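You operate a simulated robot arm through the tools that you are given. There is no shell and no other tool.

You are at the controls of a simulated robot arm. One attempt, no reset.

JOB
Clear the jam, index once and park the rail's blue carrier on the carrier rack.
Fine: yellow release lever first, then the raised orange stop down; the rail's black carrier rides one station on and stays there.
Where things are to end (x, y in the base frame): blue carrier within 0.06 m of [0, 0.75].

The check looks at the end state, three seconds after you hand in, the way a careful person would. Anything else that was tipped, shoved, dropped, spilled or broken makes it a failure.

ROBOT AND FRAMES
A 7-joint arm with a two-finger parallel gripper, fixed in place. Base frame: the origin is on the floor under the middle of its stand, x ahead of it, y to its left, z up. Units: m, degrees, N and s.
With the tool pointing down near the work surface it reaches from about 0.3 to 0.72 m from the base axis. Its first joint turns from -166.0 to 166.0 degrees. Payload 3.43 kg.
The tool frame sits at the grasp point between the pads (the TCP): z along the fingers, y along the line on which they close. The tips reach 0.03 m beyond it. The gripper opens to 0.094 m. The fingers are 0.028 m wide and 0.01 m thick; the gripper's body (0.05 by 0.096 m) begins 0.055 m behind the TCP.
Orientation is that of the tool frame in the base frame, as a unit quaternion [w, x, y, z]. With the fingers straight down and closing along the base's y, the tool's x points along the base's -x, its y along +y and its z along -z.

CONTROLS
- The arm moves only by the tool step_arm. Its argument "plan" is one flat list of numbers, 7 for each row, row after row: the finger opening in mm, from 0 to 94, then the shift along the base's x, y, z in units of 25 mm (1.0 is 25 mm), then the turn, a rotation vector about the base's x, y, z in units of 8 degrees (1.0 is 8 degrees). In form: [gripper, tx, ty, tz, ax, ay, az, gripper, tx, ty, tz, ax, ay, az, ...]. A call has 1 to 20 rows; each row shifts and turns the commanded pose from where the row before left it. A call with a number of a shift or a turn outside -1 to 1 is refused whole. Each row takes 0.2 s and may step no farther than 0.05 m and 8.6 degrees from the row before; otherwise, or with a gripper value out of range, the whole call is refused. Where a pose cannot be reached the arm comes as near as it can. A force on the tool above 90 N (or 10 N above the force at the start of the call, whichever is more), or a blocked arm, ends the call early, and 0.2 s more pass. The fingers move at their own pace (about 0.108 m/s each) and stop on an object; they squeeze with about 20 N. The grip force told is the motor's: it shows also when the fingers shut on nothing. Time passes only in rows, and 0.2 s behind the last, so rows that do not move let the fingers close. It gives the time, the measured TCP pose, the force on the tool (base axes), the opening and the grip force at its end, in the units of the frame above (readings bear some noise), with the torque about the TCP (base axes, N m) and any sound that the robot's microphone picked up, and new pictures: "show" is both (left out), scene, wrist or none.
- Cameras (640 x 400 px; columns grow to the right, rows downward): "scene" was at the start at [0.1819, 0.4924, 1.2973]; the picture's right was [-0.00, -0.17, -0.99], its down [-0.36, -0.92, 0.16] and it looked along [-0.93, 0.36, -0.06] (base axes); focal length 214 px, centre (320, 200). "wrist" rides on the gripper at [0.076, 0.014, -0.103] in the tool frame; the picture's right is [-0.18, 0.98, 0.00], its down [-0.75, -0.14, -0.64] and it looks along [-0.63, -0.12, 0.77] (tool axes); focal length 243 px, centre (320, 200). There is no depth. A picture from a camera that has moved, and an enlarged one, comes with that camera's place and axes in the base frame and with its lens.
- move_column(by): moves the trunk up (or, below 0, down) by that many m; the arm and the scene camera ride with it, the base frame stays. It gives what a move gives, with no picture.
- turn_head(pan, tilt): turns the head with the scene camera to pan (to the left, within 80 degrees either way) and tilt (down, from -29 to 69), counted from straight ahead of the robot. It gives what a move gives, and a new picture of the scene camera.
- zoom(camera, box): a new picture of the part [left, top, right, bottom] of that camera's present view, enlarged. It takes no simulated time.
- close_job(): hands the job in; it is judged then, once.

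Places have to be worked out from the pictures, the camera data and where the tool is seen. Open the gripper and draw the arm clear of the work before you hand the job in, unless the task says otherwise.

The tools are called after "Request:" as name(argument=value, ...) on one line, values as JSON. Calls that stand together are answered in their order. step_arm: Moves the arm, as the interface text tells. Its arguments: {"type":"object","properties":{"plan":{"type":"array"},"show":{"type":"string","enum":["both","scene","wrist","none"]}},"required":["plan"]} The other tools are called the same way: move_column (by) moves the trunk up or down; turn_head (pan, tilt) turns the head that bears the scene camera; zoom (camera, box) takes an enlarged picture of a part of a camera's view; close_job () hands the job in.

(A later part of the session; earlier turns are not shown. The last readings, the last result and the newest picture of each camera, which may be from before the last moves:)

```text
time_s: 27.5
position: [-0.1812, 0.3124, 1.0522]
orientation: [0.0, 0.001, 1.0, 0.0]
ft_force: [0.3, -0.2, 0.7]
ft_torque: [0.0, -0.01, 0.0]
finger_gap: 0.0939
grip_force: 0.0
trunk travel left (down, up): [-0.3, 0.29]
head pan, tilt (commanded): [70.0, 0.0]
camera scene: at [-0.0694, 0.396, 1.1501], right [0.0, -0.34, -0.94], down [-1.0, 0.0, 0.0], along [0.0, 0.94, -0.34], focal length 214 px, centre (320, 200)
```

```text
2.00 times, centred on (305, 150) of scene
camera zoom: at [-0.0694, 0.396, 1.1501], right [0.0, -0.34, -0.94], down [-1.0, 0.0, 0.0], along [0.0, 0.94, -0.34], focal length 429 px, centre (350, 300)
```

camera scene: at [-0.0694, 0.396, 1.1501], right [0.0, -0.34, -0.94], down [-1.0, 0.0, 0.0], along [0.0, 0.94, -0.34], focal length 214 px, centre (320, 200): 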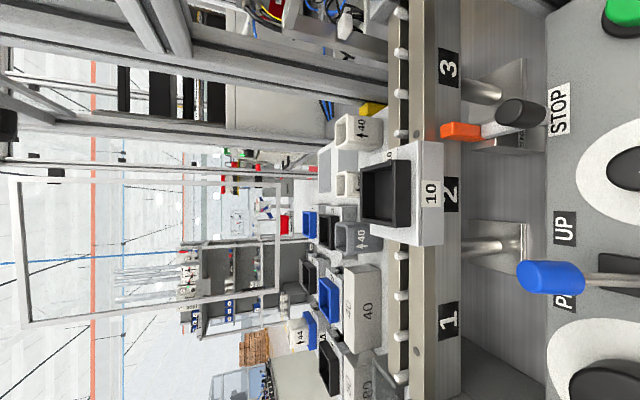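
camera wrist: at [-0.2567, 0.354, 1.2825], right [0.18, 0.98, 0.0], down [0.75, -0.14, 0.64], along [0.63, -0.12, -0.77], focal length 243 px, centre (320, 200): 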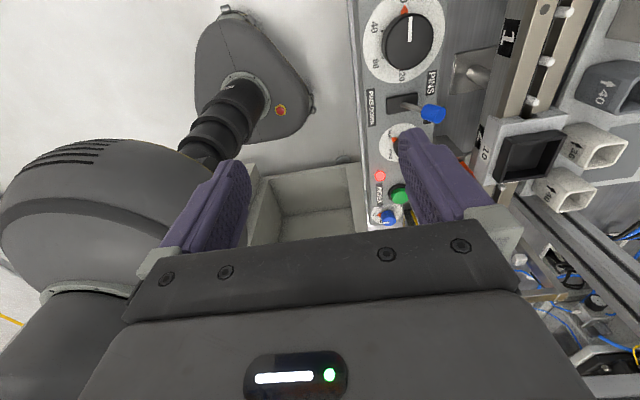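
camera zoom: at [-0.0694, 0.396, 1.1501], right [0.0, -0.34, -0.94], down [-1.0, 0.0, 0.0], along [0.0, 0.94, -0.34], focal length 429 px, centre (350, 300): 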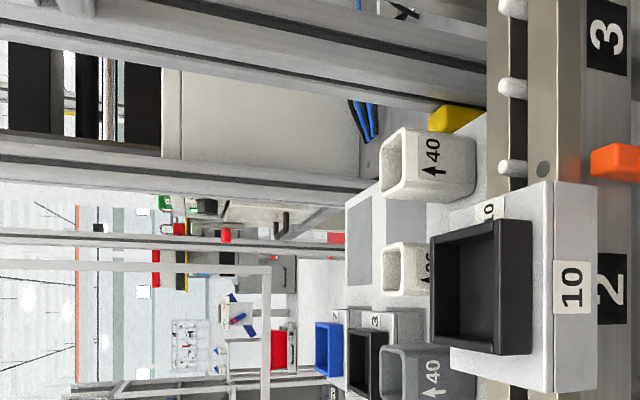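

Compared from equal viewpoints, the station-4 stop's orange end sits about 14 mm higher, so station 4's is the raised one (both knob and block shift down together when down). Now back to +x to examine the amber lever.

Request:
step_arm(plan=[94, 1, 0, 0, 0, 0, 0, 94, 1, 0, 0, 0, 0, 0, 94, 1, 0, 0, 0, 0, 0, 94, 1, 0, 0, 0, 0, 0, 94, 1, 0, 0, 0, 0, 0, 94, 1, 0, 0, 0, 0, 0, 94, 1, 0, 0, 0, 0, 0, 94, 1, 0, 0, 0, 0, 0, 94, 1, 0, 0, 0, 0, 0], show="none")

Request:
turn_head(pan=45, tilt=0)

Request:
zoom(camera="scene", box=[380, 80, 620, 230])

```text
time_s: 29.5
position: [0.045, 0.3137, 1.0539]
orientation: [0.0, -0.001, 1.0, 0.0]
ft_force: [0.4, 0.0, 0.6]
ft_torque: [0.0, 0.02, -0.03]
finger_gap: 0.0939
grip_force: 0.1
trunk travel left (down, up): [-0.3, 0.29]
head pan, tilt (commanded): [70.0, 0.0]
```

```text
time_s: 30.4
position: [0.0434, 0.3137, 1.0532]
orientation: [0.0, 0.0, 1.0, 0.0]
ft_force: [0.2, -0.2, 0.0]
ft_torque: [-0.01, 0.01, -0.04]
finger_gap: 0.094
grip_force: 0.1
trunk travel left (down, up): [-0.3, 0.29]
head pan, tilt (commanded): [45.0, 0.0]
camera scene: at [0.1551, 0.3754, 1.1176], right [0.0, -0.71, -0.71], down [-1.0, 0.0, 0.0], along [0.0, 0.71, -0.71], focal length 214 px, centre (320, 200)
```

scene: 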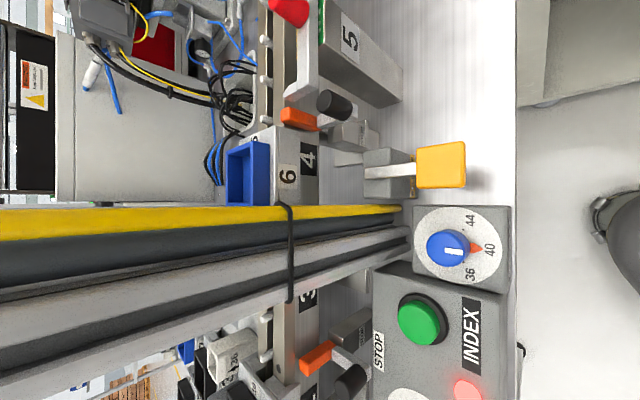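

```text
2.67 times, centred on (500, 155) of scene
camera zoom: at [0.1551, 0.3754, 1.1176], right [0.0, -0.71, -0.71], down [-1.0, 0.0, 0.0], along [0.0, 0.71, -0.71], focal length 572 px, centre (-160, 320)
```

zoom: 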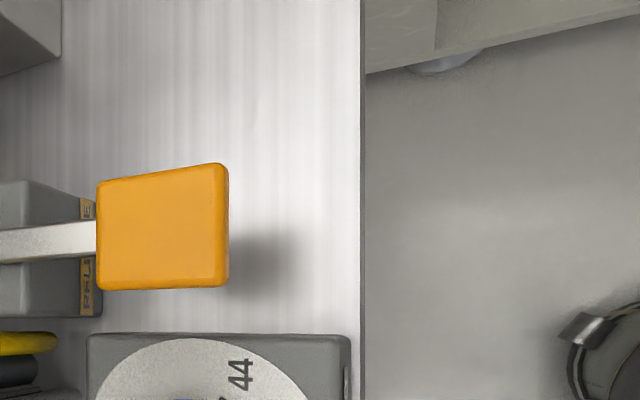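

The block carries a label reading RELEASE under the paddle, so this amber lever is the release lever. I'll lower the arm a bit more (still over free floor) for a side view to see how it pivots.

Request:
step_arm(plan=[94, 1, -0.6, -1, 0, 0, 0, 94, 0, -0.6, -1, 0, 0, 0, 94, 0, 0, -1, 0, 0, 0], show="none")

Request:
turn_head(pan=70, tilt=0)

Request:
zoom(camera="scene", box=[320, 60, 600, 260])

Request:
turn_head(pan=60, tilt=-25)

```text
time_s: 31.2
position: [0.0715, 0.2838, 0.9777]
orientation: [-0.001, 0.0, 1.0, 0.0]
ft_force: [-0.2, 1.0, -0.2]
ft_torque: [-0.01, -0.01, 0.03]
finger_gap: 0.0942
grip_force: 0.1
trunk travel left (down, up): [-0.3, 0.29]
head pan, tilt (commanded): [45.0, 0.0]
```

```text
time_s: 32.1
position: [0.0723, 0.2831, 0.978]
orientation: [0.0, 0.0, 1.0, 0.0]
ft_force: [0.5, 0.2, 0.2]
ft_torque: [0.0, 0.01, -0.03]
finger_gap: 0.0939
grip_force: 0.2
trunk travel left (down, up): [-0.3, 0.29]
head pan, tilt (commanded): [70.0, 0.0]
camera scene: at [0.1825, 0.366, 1.0758], right [0.0, -0.34, -0.94], down [-1.0, 0.0, 0.0], along [0.0, 0.94, -0.34], focal length 214 px, centre (320, 200)
```

scene: 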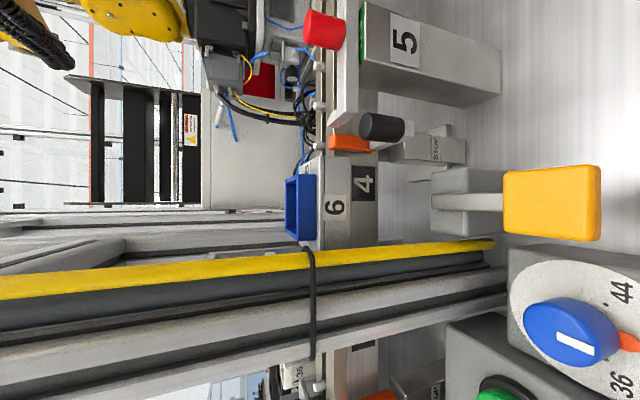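

```text
2.00 times, centred on (460, 160) of scene
camera zoom: at [0.1825, 0.366, 1.0758], right [0.0, -0.34, -0.94], down [-1.0, 0.0, 0.0], along [0.0, 0.94, -0.34], focal length 429 px, centre (40, 280)
```

zoom: 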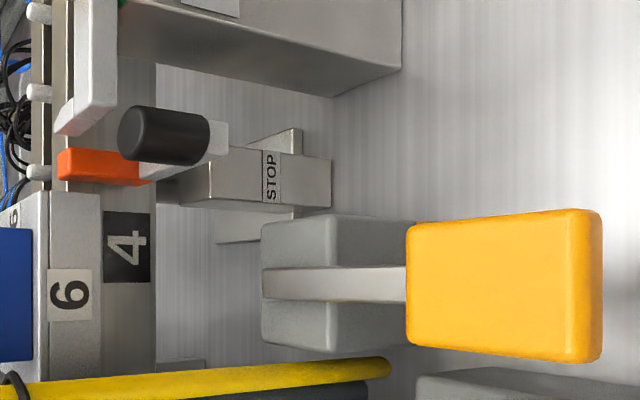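

```text
time_s: 33.0
position: [0.0721, 0.2833, 0.9778]
orientation: [0.0, 0.0, 1.0, 0.0]
ft_force: [0.1, -0.1, 0.0]
ft_torque: [-0.02, -0.01, -0.01]
finger_gap: 0.0941
grip_force: 0.0
trunk travel left (down, up): [-0.3, 0.29]
head pan, tilt (commanded): [60.0, -25.0]
camera scene: at [0.2181, 0.343, 1.0711], right [0.0, -0.5, -0.87], down [-0.91, 0.37, -0.21], along [0.42, 0.79, -0.45], focal length 214 px, centre (320, 200)
```

scene: 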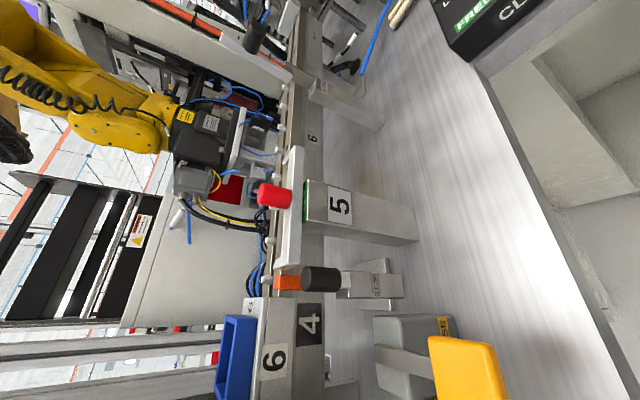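

The stop's knob, bracket and the RELEASE block are clear. I'll drop lower and step back in y so I can see the lever and stop nearly horizontally and read the label.

Request:
step_arm(plan=[94, 0, -1, 0, 0, 0, 0, 94, 0, -0.4, -1, 0, 0, 0, 94, 0, 0, -1, 0, 0, 0, 94, 0, 0, -0.6, 0, 0, 0], show="none")

Request:
turn_head(pan=76, tilt=0)

Request:
zoom(camera="scene", box=[280, 60, 520, 260])

Request:
zoom(camera="scene", box=[360, 130, 480, 230])

```text
time_s: 34.0
position: [0.07, 0.2498, 0.9136]
orientation: [0.0, 0.0, 1.0, -0.001]
ft_force: [-0.1, 0.4, 0.6]
ft_torque: [0.01, -0.02, 0.0]
finger_gap: 0.094
grip_force: 0.1
trunk travel left (down, up): [-0.3, 0.29]
head pan, tilt (commanded): [60.0, -25.0]
```

```text
time_s: 34.9
position: [0.0692, 0.2495, 0.9145]
orientation: [0.0, 0.0, 1.0, -0.001]
ft_force: [-0.2, -0.1, -0.8]
ft_torque: [0.0, 0.02, 0.01]
finger_gap: 0.094
grip_force: 0.1
trunk travel left (down, up): [-0.3, 0.29]
head pan, tilt (commanded): [76.0, 0.0]
camera scene: at [0.1807, 0.3345, 1.0206], right [0.0, -0.24, -0.97], down [-1.0, 0.0, 0.0], along [0.0, 0.97, -0.24], focal length 214 px, centre (320, 200)
```

scene: 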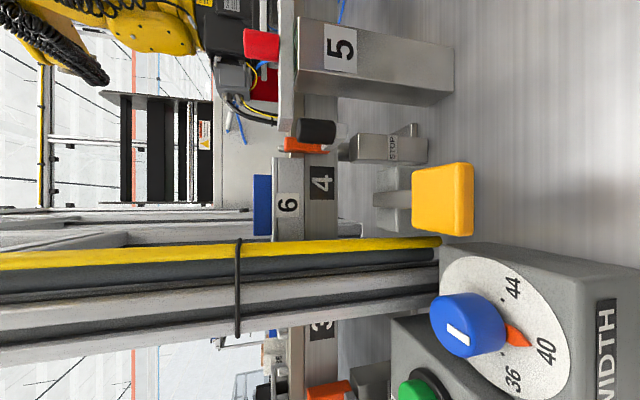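

```text
2.00 times, centred on (400, 160) of scene
camera zoom: at [0.1807, 0.3345, 1.0206], right [0.0, -0.24, -0.97], down [-1.0, 0.0, 0.0], along [0.0, 0.97, -0.24], focal length 429 px, centre (160, 280)
```

zoom: 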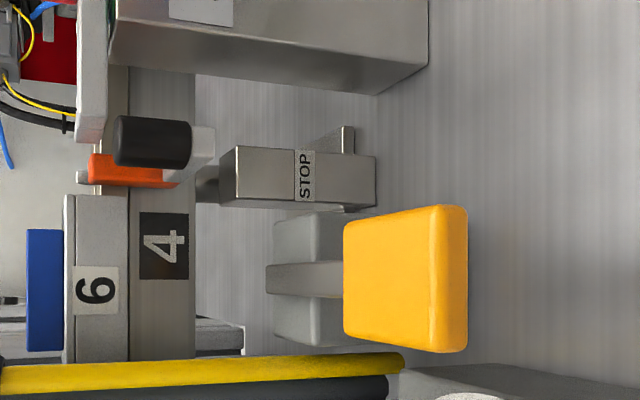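

```text
4.00 times, centred on (420, 180) of scene
camera zoom: at [0.1807, 0.3345, 1.0206], right [0.0, -0.24, -0.97], down [-1.0, 0.0, 0.0], along [0.0, 0.97, -0.24], focal length 858 px, centre (-80, 280)
```

zoom: 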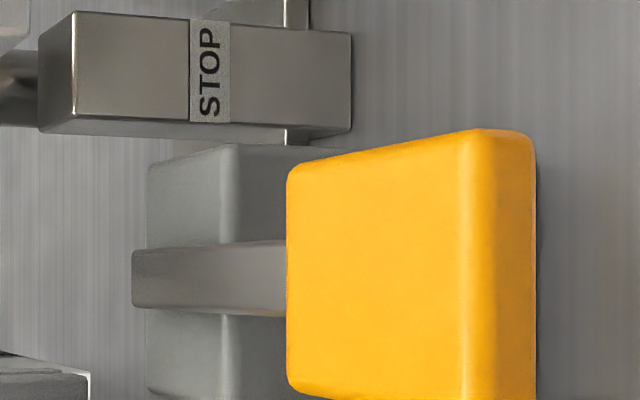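

Triangulating: amber paddle centre ≈ (0.181, 0.426, 0.936) with a horizontal arm hinged at y≈0.49; stop-4 knob ≈ (0.233, 0.490, top ≈1.00) on a vertical sliding shaft; post at (0.14, 0.484). I'll close the fingers, raise, and go above the paddle, staying below y=0.43 away from the post.

Request:
step_arm(plan=[0, 0.92, 0, 1, 0, 0, 0, 0, 0.92, 0, 1, 0, 0, 0, 0, 0.92, 0, 1, 0, 0, 0, 0, 0.92, 0, 1, 0, 0, 0, 0, 0.92, 0, 1, 0, 0, 0, 0, 0, 0.98, 0, 0, 0, 0, 0, 0, 0.98, 0, 0, 0, 0, 0, 0, 0.98, 0, 0, 0, 0, 0, 0, 0.98, 0, 0, 0, 0, 0, 0, 0.98, 0, 0, 0, 0, 0, 0, 0.98, 0, 0, 0, 0, 0, 0, 0.98, 0, 0, 0, 0], show="none")

Request:
turn_head(pan=0, tilt=50)

```text
time_s: 37.5
position: [0.1858, 0.4217, 1.0389]
orientation: [0.0, 0.0, 1.0, -0.001]
ft_force: [0.4, -0.3, 0.2]
ft_torque: [0.03, 0.01, 0.02]
finger_gap: 0.0
grip_force: 20.1
trunk travel left (down, up): [-0.3, 0.29]
head pan, tilt (commanded): [76.0, 0.0]
```

```text
time_s: 38.9
position: [0.1846, 0.419, 1.038]
orientation: [0.0, 0.0, 1.0, 0.0]
ft_force: [0.2, 0.1, -0.1]
ft_torque: [0.0, -0.02, -0.02]
finger_gap: 0.0001
grip_force: 20.1
trunk travel left (down, up): [-0.3, 0.29]
head pan, tilt (commanded): [0.0, 50.0]
camera scene: at [0.219, 0.4184, 1.0901], right [0.0, -1.0, 0.0], down [-0.64, 0.0, 0.77], along [-0.77, 0.0, -0.64], focal length 214 px, centre (320, 200)
```

scene: 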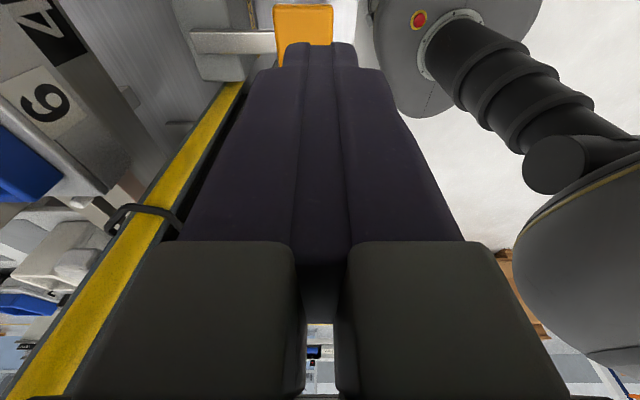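

The closed fingertips look to be just above the paddle, which is slightly further toward +y. Let me check the wrist view and a straight-down head view for alignment.

Request:
turn_head(pan=0, tilt=20)

Request:
zoom(camera="scene", box=[220, 100, 420, 300])

Request:
zoom(camera="wrist", box=[200, 0, 520, 200])

```text
time_s: 39.9
position: [0.1861, 0.4194, 1.0393]
orientation: [0.0, 0.0, 1.0, 0.001]
ft_force: [-1.0, 0.2, 0.0]
ft_torque: [-0.02, -0.03, -0.02]
finger_gap: 0.0
grip_force: 20.3
trunk travel left (down, up): [-0.3, 0.29]
head pan, tilt (commanded): [0.0, 20.0]
camera scene: at [0.2644, 0.4183, 1.074], right [0.0, -1.0, 0.0], down [-0.94, 0.0, 0.34], along [-0.34, 0.0, -0.94], focal length 214 px, centre (320, 200)
```

scene: 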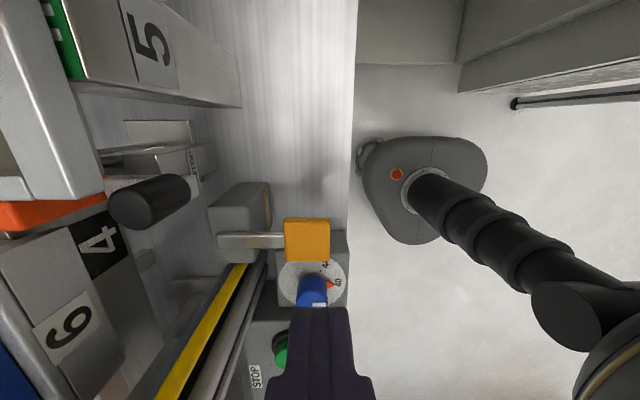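

```text
2.00 times, centred on (320, 200) of scene
camera zoom: at [0.2644, 0.4183, 1.074], right [0.0, -1.0, 0.0], down [-0.94, 0.0, 0.34], along [-0.34, 0.0, -0.94], focal length 429 px, centre (320, 200)
```

zoom: 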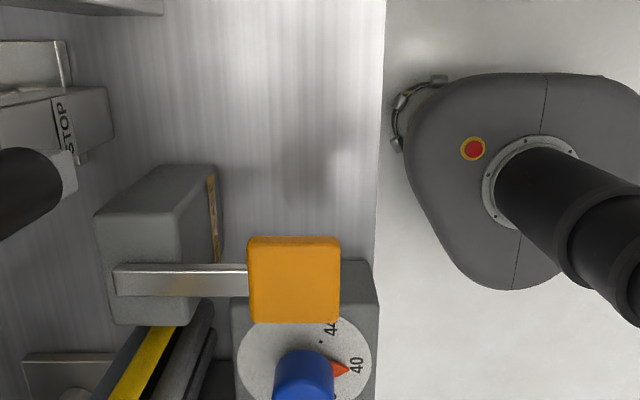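

```text
2.00 times, centred on (360, 100) of wrist
camera zoom: at [0.1093, 0.435, 1.1423], right [0.18, 0.98, 0.0], down [0.75, -0.14, 0.64], along [0.63, -0.12, -0.77], focal length 485 px, centre (240, 400)
```

zoom: 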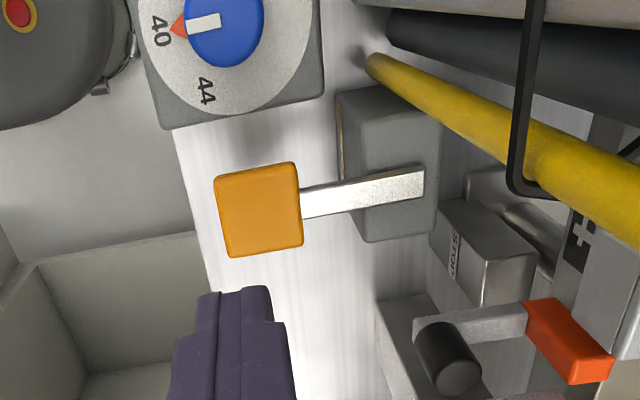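

Refined stereo puts the paddle centre at (0.181, 0.429, 0.930). I'll align over it and come down to just above its surface.

Request:
step_arm(plan=[0, -0.2, 0.3, -0.8, 0, 0, 0, 0, 0, 0, -0.8, 0, 0, 0, 0, 0, 0, -0.8, 0, 0, 0, 0, 0, 0, -0.2, 0, 0, 0], show="wrist")

Request:
turn_head(pan=20, tilt=35)

```text
time_s: 40.9
position: [0.1807, 0.4274, 0.9719]
orientation: [-0.001, -0.001, 1.0, 0.0]
ft_force: [-0.2, 0.0, 0.2]
ft_torque: [0.0, 0.02, 0.0]
finger_gap: 0.0002
grip_force: 20.3
trunk travel left (down, up): [-0.3, 0.29]
head pan, tilt (commanded): [0.0, 20.0]
camera wrist: at [0.1047, 0.4421, 1.0763], right [0.18, 0.98, 0.0], down [0.75, -0.14, 0.64], along [0.63, -0.12, -0.77], focal length 243 px, centre (320, 200)
```

wrist: 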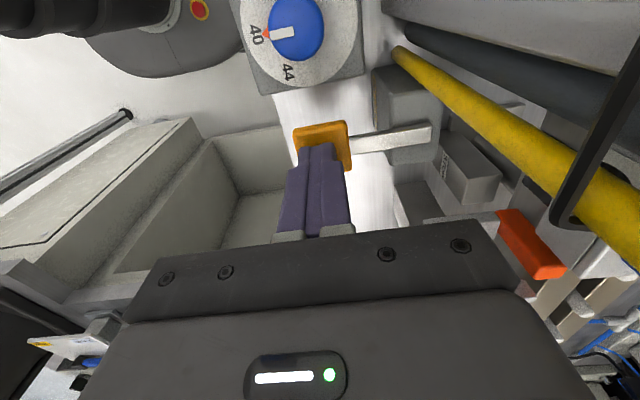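

```text
time_s: 41.7
position: [0.1808, 0.4269, 0.9731]
orientation: [0.0, 0.0, 1.0, 0.0]
ft_force: [-0.1, -0.3, 0.0]
ft_torque: [-0.03, 0.0, -0.02]
finger_gap: 0.0001
grip_force: 19.9
trunk travel left (down, up): [-0.3, 0.29]
head pan, tilt (commanded): [20.0, 35.0]
camera scene: at [0.236, 0.4555, 1.0186], right [0.0, -0.94, -0.34], down [-0.82, -0.2, 0.54], along [-0.57, 0.28, -0.77], focal length 214 px, centre (320, 200)
```

scene: 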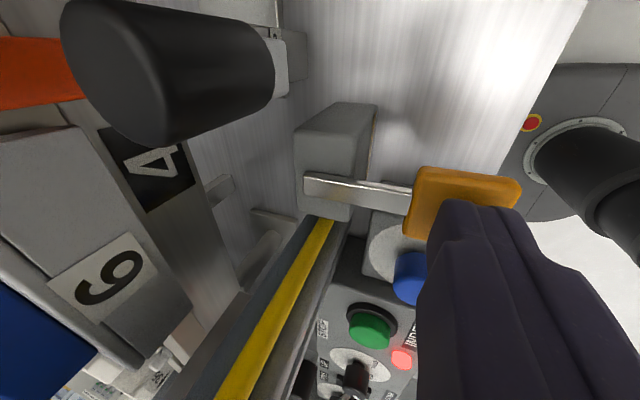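

The fingertips are right over the paddle, a few mm above. I'll press down in small steps and watch the force.

Request:
step_arm(plan=[0, 0, 0, -0.2, 0, 0, 0, 0, 0, 0, -0.2, 0, 0, 0, 0, 0, 0, -0.2, 0, 0, 0], show="scene")

```text
time_s: 42.5
position: [0.1821, 0.4274, 0.9576]
orientation: [0.0, -0.001, 1.0, 0.001]
ft_force: [1.7, -0.5, 2.7]
ft_torque: [0.0, -0.05, -0.02]
finger_gap: 0.0002
grip_force: 19.7
trunk travel left (down, up): [-0.3, 0.29]
head pan, tilt (commanded): [20.0, 35.0]
camera scene: at [0.2361, 0.4558, 1.0041], right [0.0, -0.94, -0.34], down [-0.82, -0.2, 0.54], along [-0.57, 0.28, -0.77], focal length 214 px, centre (320, 200)
```

scene: 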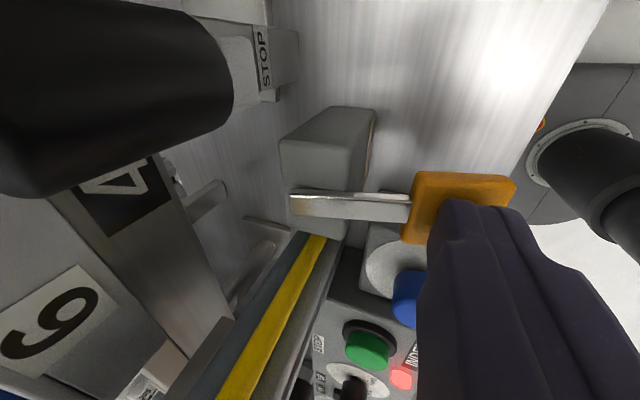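

Light contact (2.7 N). I continue pressing gradually.

Request:
step_arm(plan=[0, 0, 0, -0.16, 0, 0, 0, 0, 0, 0, -0.16, 0, 0, 0, 0, 0, 0, -0.16, 0, 0, 0], show="scene")

```text
time_s: 43.3
position: [0.1814, 0.4291, 0.9478]
orientation: [0.0, 0.0, 1.0, 0.003]
ft_force: [3.9, 3.4, 36.4]
ft_torque: [0.47, -0.1, -0.02]
finger_gap: 0.0001
grip_force: 19.4
trunk travel left (down, up): [-0.3, 0.29]
head pan, tilt (commanded): [20.0, 35.0]
camera scene: at [0.2355, 0.4567, 0.9943], right [0.0, -0.94, -0.35], down [-0.82, -0.2, 0.54], along [-0.57, 0.28, -0.77], focal length 214 px, centre (320, 200)
```

scene: 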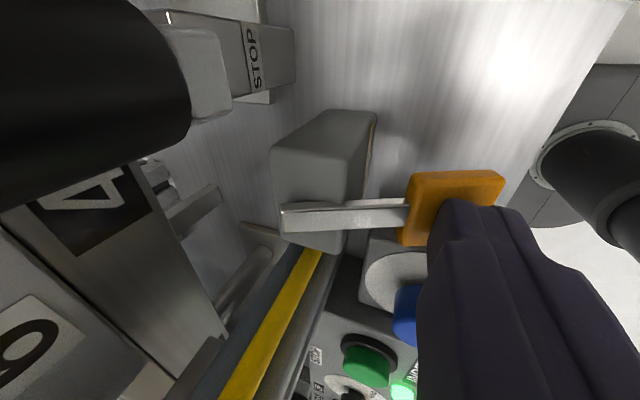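

Force rose to 36 N, and the lamp by INDEX appears to have changed from red to green. I'll ease off upward and look at the lever and the lamp.

Request:
step_arm(plan=[0, 0, 0, 0.5, 0, 0, 0, 0, 0, 0, 0.8, 0, 0, 0, 0, 0, 0, 1, 0, 0, 0, 0, 0, 0, 1, 0, 0, 0], show="scene")

Request:
turn_head(pan=0, tilt=20)

Request:
zoom(camera="scene", box=[200, 150, 400, 390])

```text
time_s: 44.3
position: [0.1805, 0.4284, 1.0297]
orientation: [0.001, 0.0, 1.0, -0.001]
ft_force: [1.0, 0.5, 0.8]
ft_torque: [-0.01, 0.01, 0.03]
finger_gap: 0.0
grip_force: 20.1
trunk travel left (down, up): [-0.3, 0.29]
head pan, tilt (commanded): [20.0, 35.0]
camera scene: at [0.2356, 0.4563, 1.0748], right [0.0, -0.94, -0.34], down [-0.82, -0.2, 0.54], along [-0.57, 0.28, -0.77], focal length 214 px, centre (320, 200)
```

scene: 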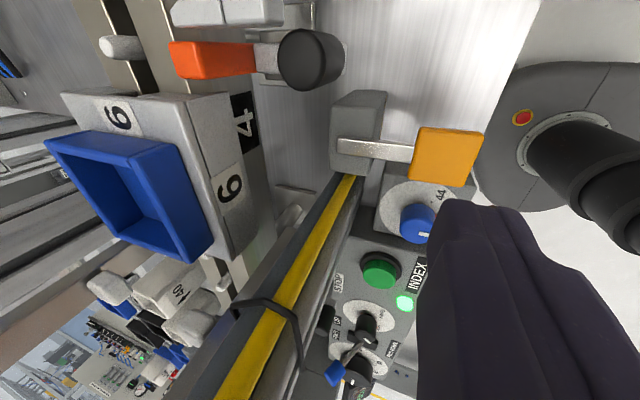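

```text
time_s: 45.1
position: [0.1818, 0.4284, 1.0295]
orientation: [0.0, 0.0, 1.0, 0.0]
ft_force: [-1.2, -0.2, 1.0]
ft_torque: [-0.05, -0.03, 0.03]
finger_gap: 0.0
grip_force: 19.9
trunk travel left (down, up): [-0.3, 0.29]
head pan, tilt (commanded): [0.0, 20.0]
camera scene: at [0.2596, 0.4267, 1.0642], right [0.0, -1.0, 0.0], down [-0.94, 0.0, 0.34], along [-0.34, 0.0, -0.94], focal length 214 px, centre (320, 200)
```

scene: 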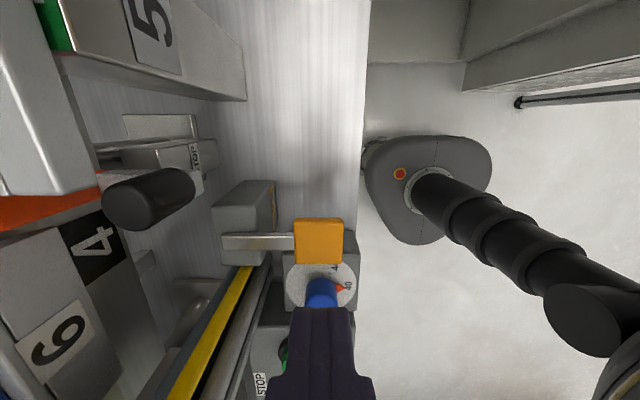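

```text
1.67 times, centred on (300, 270) of scene
camera zoom: at [0.2596, 0.4267, 1.0642], right [0.0, -1.0, 0.0], down [-0.94, 0.0, 0.34], along [-0.34, 0.0, -0.94], focal length 358 px, centre (353, 83)
```

zoom: 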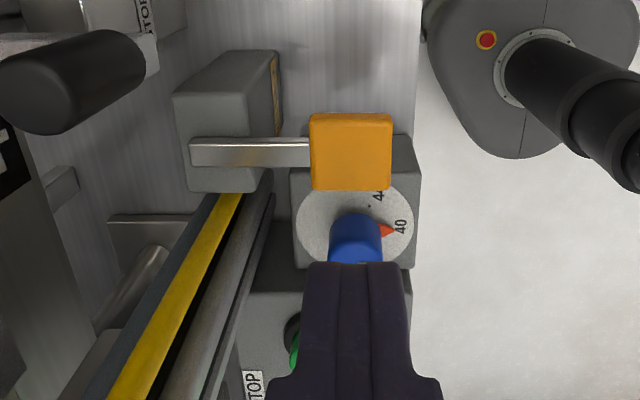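

The INDEX lamp stays green, so the release worked. For the stop I'll rise, shift to x≈0.233 away from the post, and yaw the gripper -90° so the head points toward free space (-y).

Request:
step_arm(plan=[0, 0, -0.5, 1, 0, 0, 0, 0, 1, -0.5, 1, 0, 0, 0, 0, 1, 0, 0, 0, 0, 0, 0, 0, 0, 0, 0, 0, -1, 0, 0, 0, 0, 0, 0, -1, 0, 0, 0, 0, 0, 0, -1, 0, 0, 0, 0, 0, 0, -1, 0, 0, 0, 0, 0, 0, -1, 0, 0, 0, 0, 0, 0, -1, 0, 0, 0, 0, 0, 0, -1, 0, 0, 0, 0, 0, 0, -1, 0, 0, 0, 0, 0, 0, -1, 0, 0, 0, 0, 0, 0, -1, 0, 0, 0, 0, 0, 0, -1, 0, 0, 0, 0, 0, 0, -0.25], show="both")

```text
time_s: 48.3
position: [0.2306, 0.4041, 1.079]
orientation: [0.0, 0.708, 0.707, 0.0]
ft_force: [-0.8, 0.4, 0.8]
ft_torque: [-0.01, -0.02, -0.04]
finger_gap: 0.0
grip_force: 20.2
trunk travel left (down, up): [-0.3, 0.29]
head pan, tilt (commanded): [0.0, 20.0]
camera scene: at [0.2314, 0.3237, 1.114], right [-1.0, 0.0, 0.0], down [0.0, 0.94, 0.34], along [0.0, 0.34, -0.94], focal length 214 px, centre (320, 200)
camera wrist: at [0.2446, 0.48, 1.1823], right [0.98, -0.19, 0.0], down [-0.14, -0.75, 0.64], along [-0.12, -0.63, -0.77], focal length 243 px, centre (320, 200)
```

scene: 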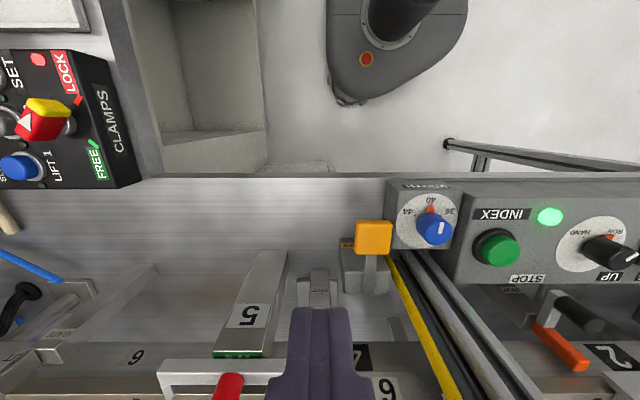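
wrist: 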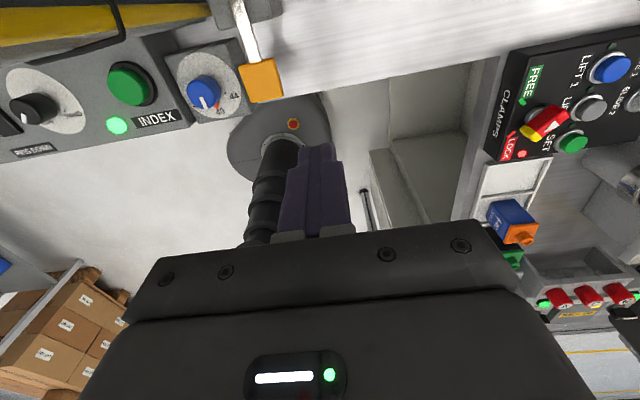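

Orientation is as wanted and the lamp is still green. Now I move over the stop-4 knob at (0.233, 0.490) and check alignment before pressing.

Request:
step_arm(plan=[0, 0.1, 1, 0, 0, 0, 0, 0, 0, 1, 0, 0, 0, 0, 0, 0, 1, 0, 0, 0, 0, 0, 0, 0.4, 0, 0, 0, 0], show="none")

Request:
turn_head(pan=0, tilt=30)

Request:
turn_head(pan=25, tilt=45)

Request:
turn_head(pan=-25, tilt=45)

```text
time_s: 49.3
position: [0.2335, 0.4889, 1.0779]
orientation: [0.0, 0.707, 0.707, -0.001]
ft_force: [0.1, 0.1, 0.7]
ft_torque: [-0.02, -0.02, 0.04]
finger_gap: 0.0
grip_force: 20.5
trunk travel left (down, up): [-0.3, 0.29]
head pan, tilt (commanded): [0.0, 20.0]
```

```text
time_s: 50.1
position: [0.2326, 0.4876, 1.0786]
orientation: [0.001, 0.706, 0.708, -0.001]
ft_force: [0.1, -0.1, 0.9]
ft_torque: [0.03, -0.04, 0.02]
finger_gap: 0.0
grip_force: 20.0
trunk travel left (down, up): [-0.3, 0.29]
head pan, tilt (commanded): [0.0, 30.0]
camera scene: at [0.2341, 0.4243, 1.1163], right [-1.0, 0.0, 0.0], down [0.0, 0.87, 0.5], along [0.0, 0.5, -0.87], focal length 214 px, centre (320, 200)
```

scene: 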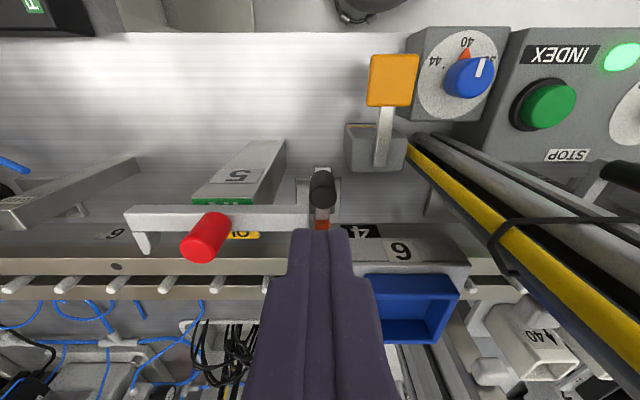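

```text
time_s: 51.0
position: [0.2325, 0.4875, 1.0792]
orientation: [0.0, 0.707, 0.707, -0.001]
ft_force: [-0.6, 0.8, 0.7]
ft_torque: [0.01, 0.06, 0.0]
finger_gap: 0.0
grip_force: 20.2
trunk travel left (down, up): [-0.3, 0.29]
head pan, tilt (commanded): [25.0, 45.0]
camera scene: at [0.2685, 0.4469, 1.133], right [-0.91, 0.0, -0.42], down [-0.3, 0.71, 0.64], along [0.3, 0.71, -0.64], focal length 214 px, centre (320, 200)
```

scene: 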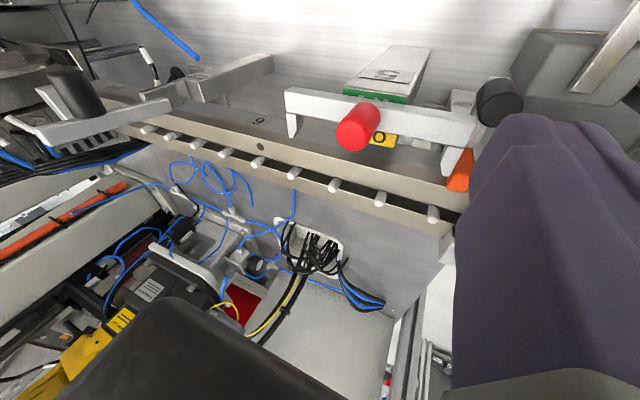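

```text
time_s: 52.1
position: [0.2328, 0.4883, 1.0786]
orientation: [0.001, 0.707, 0.707, 0.0]
ft_force: [-0.7, 0.5, -0.3]
ft_torque: [0.01, 0.03, -0.01]
finger_gap: 0.0
grip_force: 19.7
trunk travel left (down, up): [-0.3, 0.29]
head pan, tilt (commanded): [-25.0, 45.0]
camera scene: at [0.1999, 0.447, 1.133], right [-0.91, 0.0, 0.42], down [0.3, 0.71, 0.64], along [-0.3, 0.71, -0.64], focal length 214 px, centre (320, 200)
```

scene: 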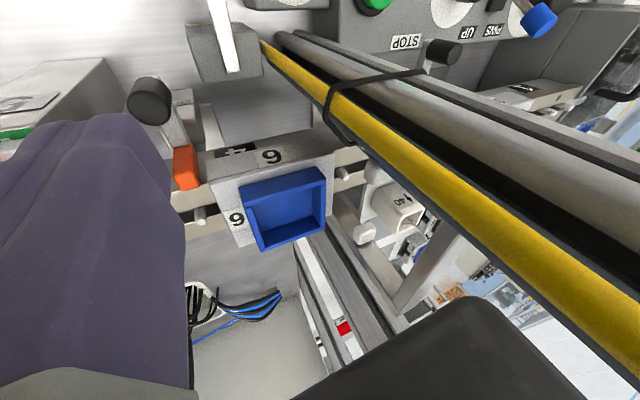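

The knob centre reads (0.233, 0.489), top ≈1.00, and the orange block sits just behind it. I'll offset 6 mm toward -y to stay on the knob only and come down to just above it, then press in small steps.

Request:
step_arm(plan=[0, 0.02, -0.22, -0.8, 0, 0, 0, 0, 0, 0, -0.8, 0, 0, 0, 0, 0, 0, -0.2, 0, 0, 0, 0, 0, 0, -0.2, 0, 0, 0, 0, 0, 0, -0.2, 0, 0, 0], show="scene")

```text
time_s: 53.3
position: [0.233, 0.4812, 1.023]
orientation: [0.0, 0.707, 0.708, -0.001]
ft_force: [0.4, 0.0, 0.7]
ft_torque: [0.02, 0.01, 0.0]
finger_gap: 0.0
grip_force: 20.2
trunk travel left (down, up): [-0.3, 0.29]
head pan, tilt (commanded): [-25.0, 45.0]
camera scene: at [0.1996, 0.4412, 1.0782], right [-0.91, 0.0, 0.42], down [0.3, 0.71, 0.64], along [-0.3, 0.71, -0.64], focal length 214 px, centre (320, 200)
```

scene: 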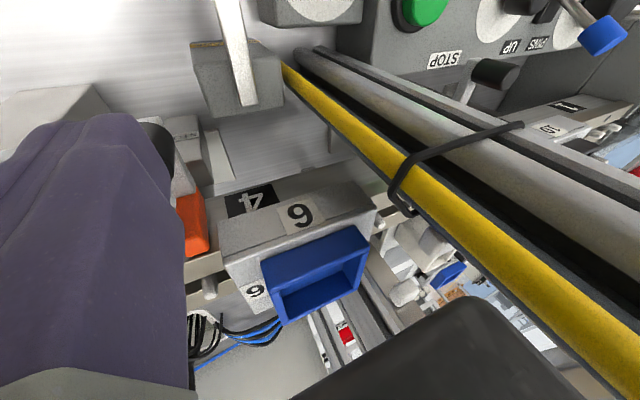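

No contact yet at tip z ≈ 0.993. I continue downward in small steps.

Request:
step_arm(plan=[0, 0, 0, -0.2, 0, 0, 0, 0, 0, 0, -0.2, 0, 0, 0, 0, 0, 0, -0.2, 0, 0, 0], show="scene")

```text
time_s: 54.1
position: [0.234, 0.4824, 1.0131]
orientation: [-0.002, 0.707, 0.707, 0.005]
ft_force: [-2.5, 0.4, 51.0]
ft_torque: [0.76, -0.52, 0.05]
finger_gap: 0.0
grip_force: 19.8
trunk travel left (down, up): [-0.3, 0.29]
head pan, tilt (commanded): [-25.0, 45.0]
camera scene: at [0.1995, 0.4415, 1.0677], right [-0.91, 0.0, 0.42], down [0.3, 0.7, 0.65], along [-0.3, 0.71, -0.64], focal length 214 px, centre (320, 200)
```

scene: 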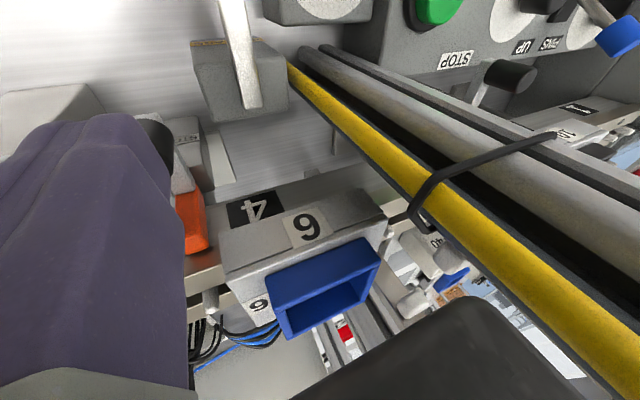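

Force jumped to 51 N at tip z ≈ 0.983. Let me look closely at the stop before pressing any harder.

Request:
zoom(camera="scene", box=[120, 90, 300, 260])

Request:
zoom(camera="wrist", box=[200, 0, 520, 200])

```text
2.35 times, centred on (210, 175) of scene
camera zoom: at [0.1995, 0.4415, 1.0677], right [-0.91, 0.0, 0.42], down [0.3, 0.7, 0.65], along [-0.3, 0.71, -0.64], focal length 505 px, centre (579, 259)
```

zoom: 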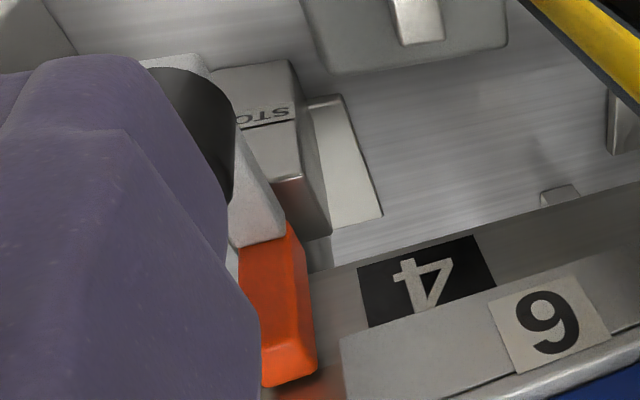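

```text
2.00 times, centred on (360, 100) of wrist
camera zoom: at [0.2465, 0.5587, 1.1179], right [0.98, -0.18, 0.0], down [-0.14, -0.76, 0.63], along [-0.11, -0.62, -0.77], focal length 485 px, centre (240, 400)
```

zoom: 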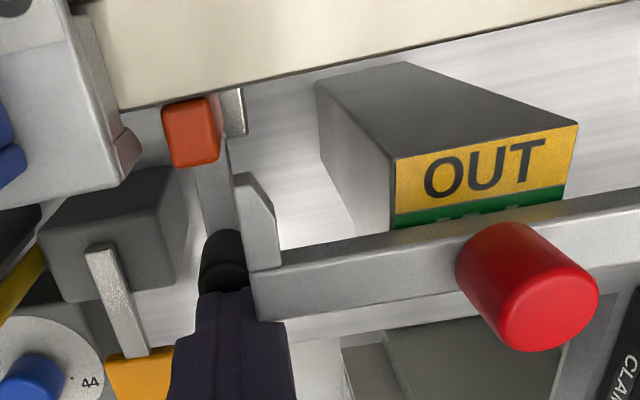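

The fingers are on the knob; the stop may already have bottomed out. I'll lift off and compare its height with the earlier view.

Request:
step_arm(plan=[0, 0, 0, 0.5, 0, 0, 0, 0, 0, 0, 1, 0, 0, 0, 0, 0, 0, 1, 0, 0, 0, 0, 0, -1, 0.5, 0, 0, 0, 0, 0, -1, 0, 0, 0, 0], show="none")

Request:
turn_head(pan=0, tilt=45)

Request:
turn_head(pan=-35, tilt=55)

```text
time_s: 55.3
position: [0.2328, 0.4329, 1.0853]
orientation: [0.0, 0.707, 0.707, 0.0]
ft_force: [-0.2, 0.6, 0.7]
ft_torque: [0.01, 0.0, -0.02]
finger_gap: 0.0
grip_force: 19.7
trunk travel left (down, up): [-0.3, 0.29]
head pan, tilt (commanded): [-25.0, 45.0]
```

```text
time_s: 56.2
position: [0.2339, 0.4336, 1.0843]
orientation: [0.0, 0.707, 0.707, 0.001]
ft_force: [-0.1, -0.1, -0.1]
ft_torque: [-0.01, -0.02, -0.01]
finger_gap: 0.0
grip_force: 20.3
trunk travel left (down, up): [-0.3, 0.29]
head pan, tilt (commanded): [0.0, 45.0]
camera scene: at [0.2348, 0.3915, 1.1317], right [-1.0, 0.0, 0.0], down [0.0, 0.71, 0.71], along [0.0, 0.71, -0.71], focal length 214 px, centre (320, 200)
```

scene: 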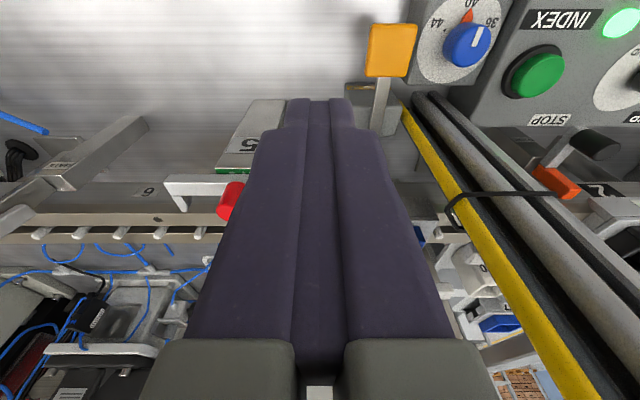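

```text
time_s: 57.2
position: [0.2342, 0.4324, 1.084]
orientation: [0.0, 0.707, 0.707, 0.0]
ft_force: [-0.3, 0.7, 0.2]
ft_torque: [0.02, -0.01, -0.02]
finger_gap: 0.0
grip_force: 19.9
trunk travel left (down, up): [-0.3, 0.29]
head pan, tilt (commanded): [-35.0, 55.0]
camera scene: at [0.1936, 0.4049, 1.1539], right [-0.82, 0.0, 0.57], down [0.47, 0.57, 0.67], along [-0.33, 0.82, -0.47], focal length 214 px, centre (320, 200)
```

scene: 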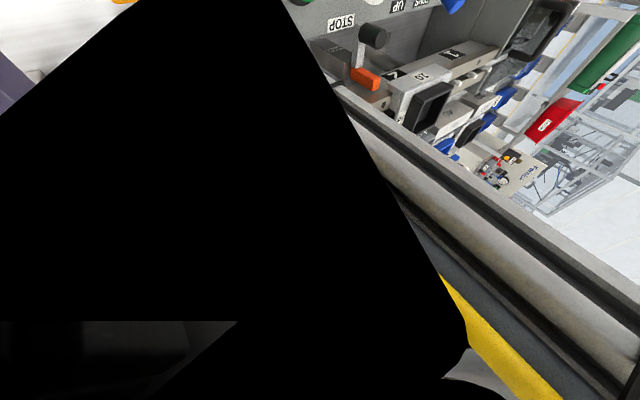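

The hand blocks the view. I'll shift +x by 7 cm and back in y so the stop is visible past the fingers.

Request:
step_arm(plan=[0, 1, -0.5, 0, 0, 0, 0, 0, 1, -0.5, 0, 0, 0, 0, 0, 1, -0.5, 0, 0, 0, 0], show="none")

Request:
turn_head(pan=-15, tilt=45)

Request:
zoom(camera="scene", box=[300, 0, 620, 200])

```text
time_s: 58.0
position: [0.3092, 0.3948, 1.0862]
orientation: [0.0, 0.707, 0.707, 0.0]
ft_force: [-1.1, -0.1, -1.1]
ft_torque: [-0.05, 0.04, 0.01]
finger_gap: 0.0
grip_force: 20.1
trunk travel left (down, up): [-0.3, 0.29]
head pan, tilt (commanded): [-35.0, 55.0]
```

```text
time_s: 58.9
position: [0.3089, 0.3954, 1.0847]
orientation: [0.0, 0.707, 0.707, 0.001]
ft_force: [-0.3, -0.3, 0.2]
ft_torque: [-0.04, -0.02, 0.04]
finger_gap: 0.0
grip_force: 20.1
trunk travel left (down, up): [-0.3, 0.29]
head pan, tilt (commanded): [-15.0, 45.0]
camera scene: at [0.2877, 0.3544, 1.1351], right [-0.97, 0.0, 0.26], down [0.18, 0.71, 0.68], along [-0.18, 0.71, -0.68], focal length 214 px, centre (320, 200)
```

scene: 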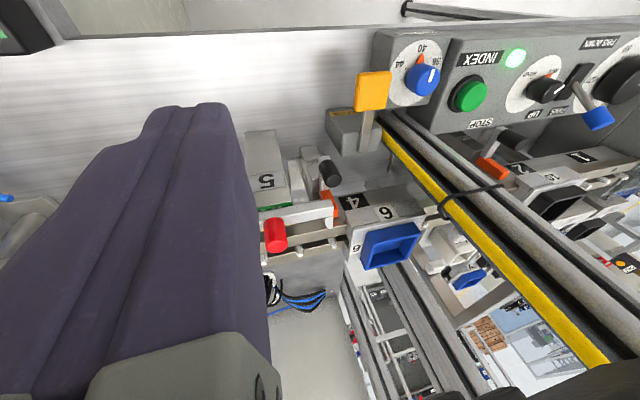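

```text
2.00 times, centred on (460, 100) of scene
camera zoom: at [0.2877, 0.3544, 1.1351], right [-0.97, 0.0, 0.26], down [0.18, 0.71, 0.68], along [-0.18, 0.71, -0.68], focal length 429 px, centre (40, 400)
```

zoom: 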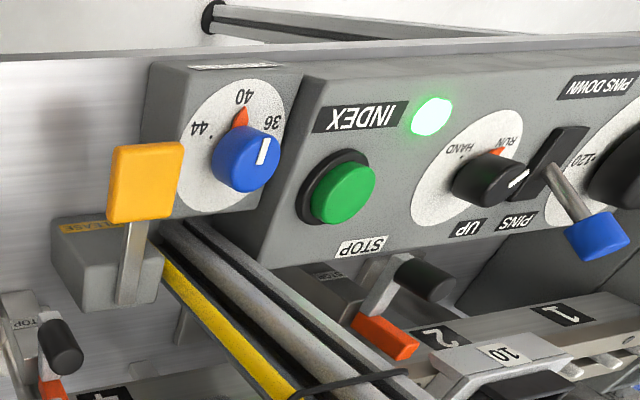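

Lamp is green. Let me zoom in on both stops for comparison.

Request:
zoom(camera="scene", box=[270, 130, 410, 250])

Request:
zoom(camera="scene", box=[440, 110, 560, 230])

```text
3.33 times, centred on (340, 190) of scene
camera zoom: at [0.2877, 0.3544, 1.1351], right [-0.97, 0.0, 0.26], down [0.18, 0.71, 0.68], along [-0.18, 0.71, -0.68], focal length 715 px, centre (253, 233)
```

zoom: 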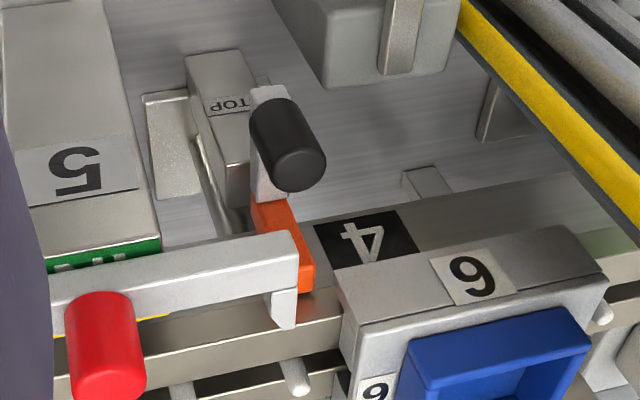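

```text
3.33 times, centred on (500, 170) of scene
camera zoom: at [0.2877, 0.3544, 1.1351], right [-0.97, 0.0, 0.26], down [0.18, 0.71, 0.68], along [-0.18, 0.71, -0.68], focal length 715 px, centre (-280, 300)
```

zoom: 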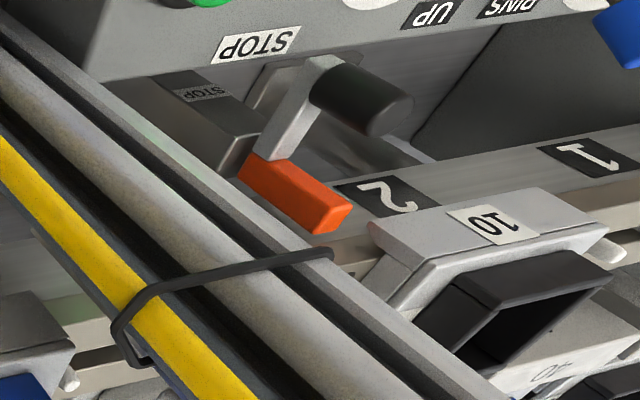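

The knob top now computes to z≈0.984 versus ≈0.998 before the press, i.e. stop 4 has dropped ~14 mm and sits like stop 2. I'll back off to free space with a -45° yaw (planned for INDEX) and verify from the side.

Request:
step_arm(plan=[0, -1, -0.6, 0, 0, 0, 0.94, 0, -1, -0.6, 0, 0, 0, 0.94, 0, -1, -0.6, 0, 0, 0, 0.94, 0, -1, -0.6, 0, 0, 0, 0.94, 0, -1, -0.6, 0, 0, 0, 0.94, 0, -1, -0.6, 0, 0, 0, 0.93], show="none")

Request:
turn_head(pan=60, tilt=0)

Request:
turn_head(pan=50, tilt=30)

```text
time_s: 60.3
position: [0.1588, 0.3049, 1.0841]
orientation: [0.0, 0.382, 0.924, 0.0]
ft_force: [0.3, 0.2, 0.8]
ft_torque: [0.01, -0.01, -0.01]
finger_gap: 0.0
grip_force: 19.0
trunk travel left (down, up): [-0.3, 0.29]
head pan, tilt (commanded): [-15.0, 45.0]
```

```text
time_s: 61.7
position: [0.1602, 0.3067, 1.0845]
orientation: [0.001, 0.383, 0.924, 0.001]
ft_force: [-1.3, 0.1, 0.1]
ft_torque: [-0.01, -0.05, 0.01]
finger_gap: 0.0
grip_force: 19.9
trunk travel left (down, up): [-0.3, 0.29]
head pan, tilt (commanded): [60.0, 0.0]
camera scene: at [0.2935, 0.2812, 1.1675], right [-0.35, -0.35, -0.87], down [-0.71, 0.71, 0.0], along [0.61, 0.61, -0.5], focal length 214 px, centre (320, 200)
```

scene: 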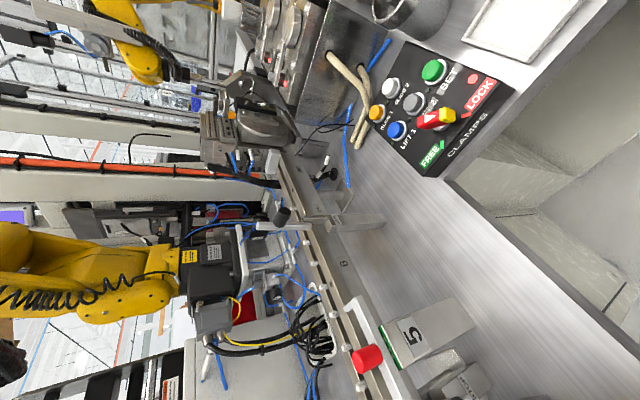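

```text
time_s: 62.7
position: [0.1611, 0.3053, 1.0835]
orientation: [0.0, 0.382, 0.924, -0.001]
ft_force: [0.6, -0.9, -0.4]
ft_torque: [0.02, 0.0, 0.03]
finger_gap: 0.0
grip_force: 20.3
trunk travel left (down, up): [-0.3, 0.29]
head pan, tilt (commanded): [50.0, 30.0]
camera scene: at [0.2533, 0.3092, 1.1544], right [-0.45, -0.45, -0.77], down [-0.88, 0.34, 0.32], along [0.12, 0.82, -0.56], focal length 214 px, centre (320, 200)
```

scene: 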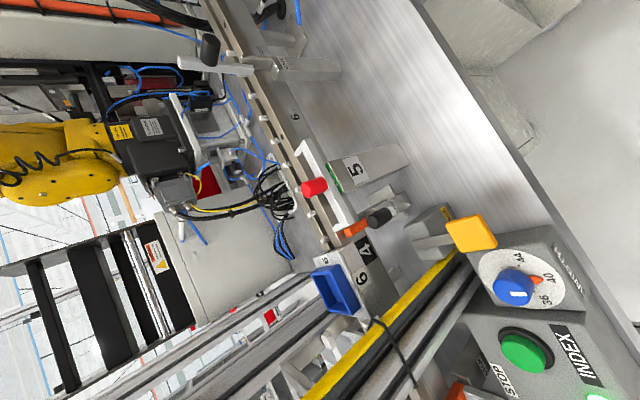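

Stop 4 is in view; zoom in on it.

Request:
zoom(camera="scene", box=[290, 180, 450, 300])

Request:
zoom(camera="scene", box=[230, 120, 420, 240])

```text
3.33 times, centred on (370, 240) of scene
camera zoom: at [0.2533, 0.3092, 1.1544], right [-0.45, -0.45, -0.77], down [-0.88, 0.34, 0.32], along [0.12, 0.82, -0.56], focal length 715 px, centre (153, 67)
```

zoom: 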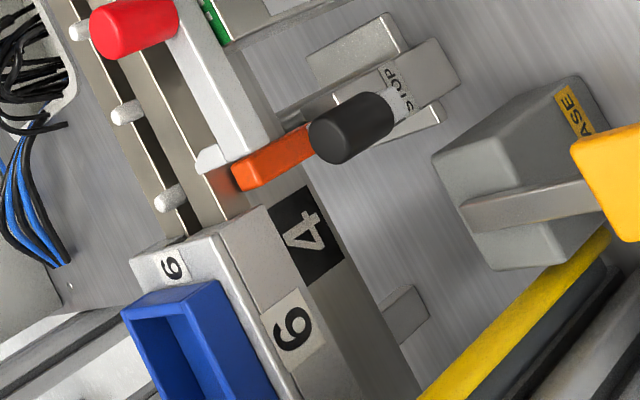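

```text
3.33 times, centred on (325, 180) of scene
camera zoom: at [0.2533, 0.3092, 1.1544], right [-0.45, -0.45, -0.77], down [-0.88, 0.34, 0.32], along [0.12, 0.82, -0.56], focal length 715 px, centre (303, 267)
```

zoom: 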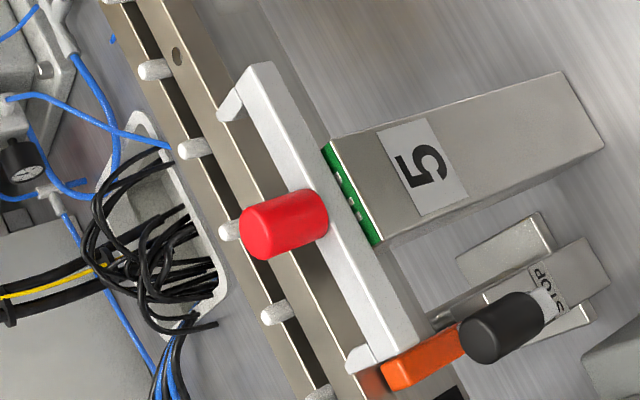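

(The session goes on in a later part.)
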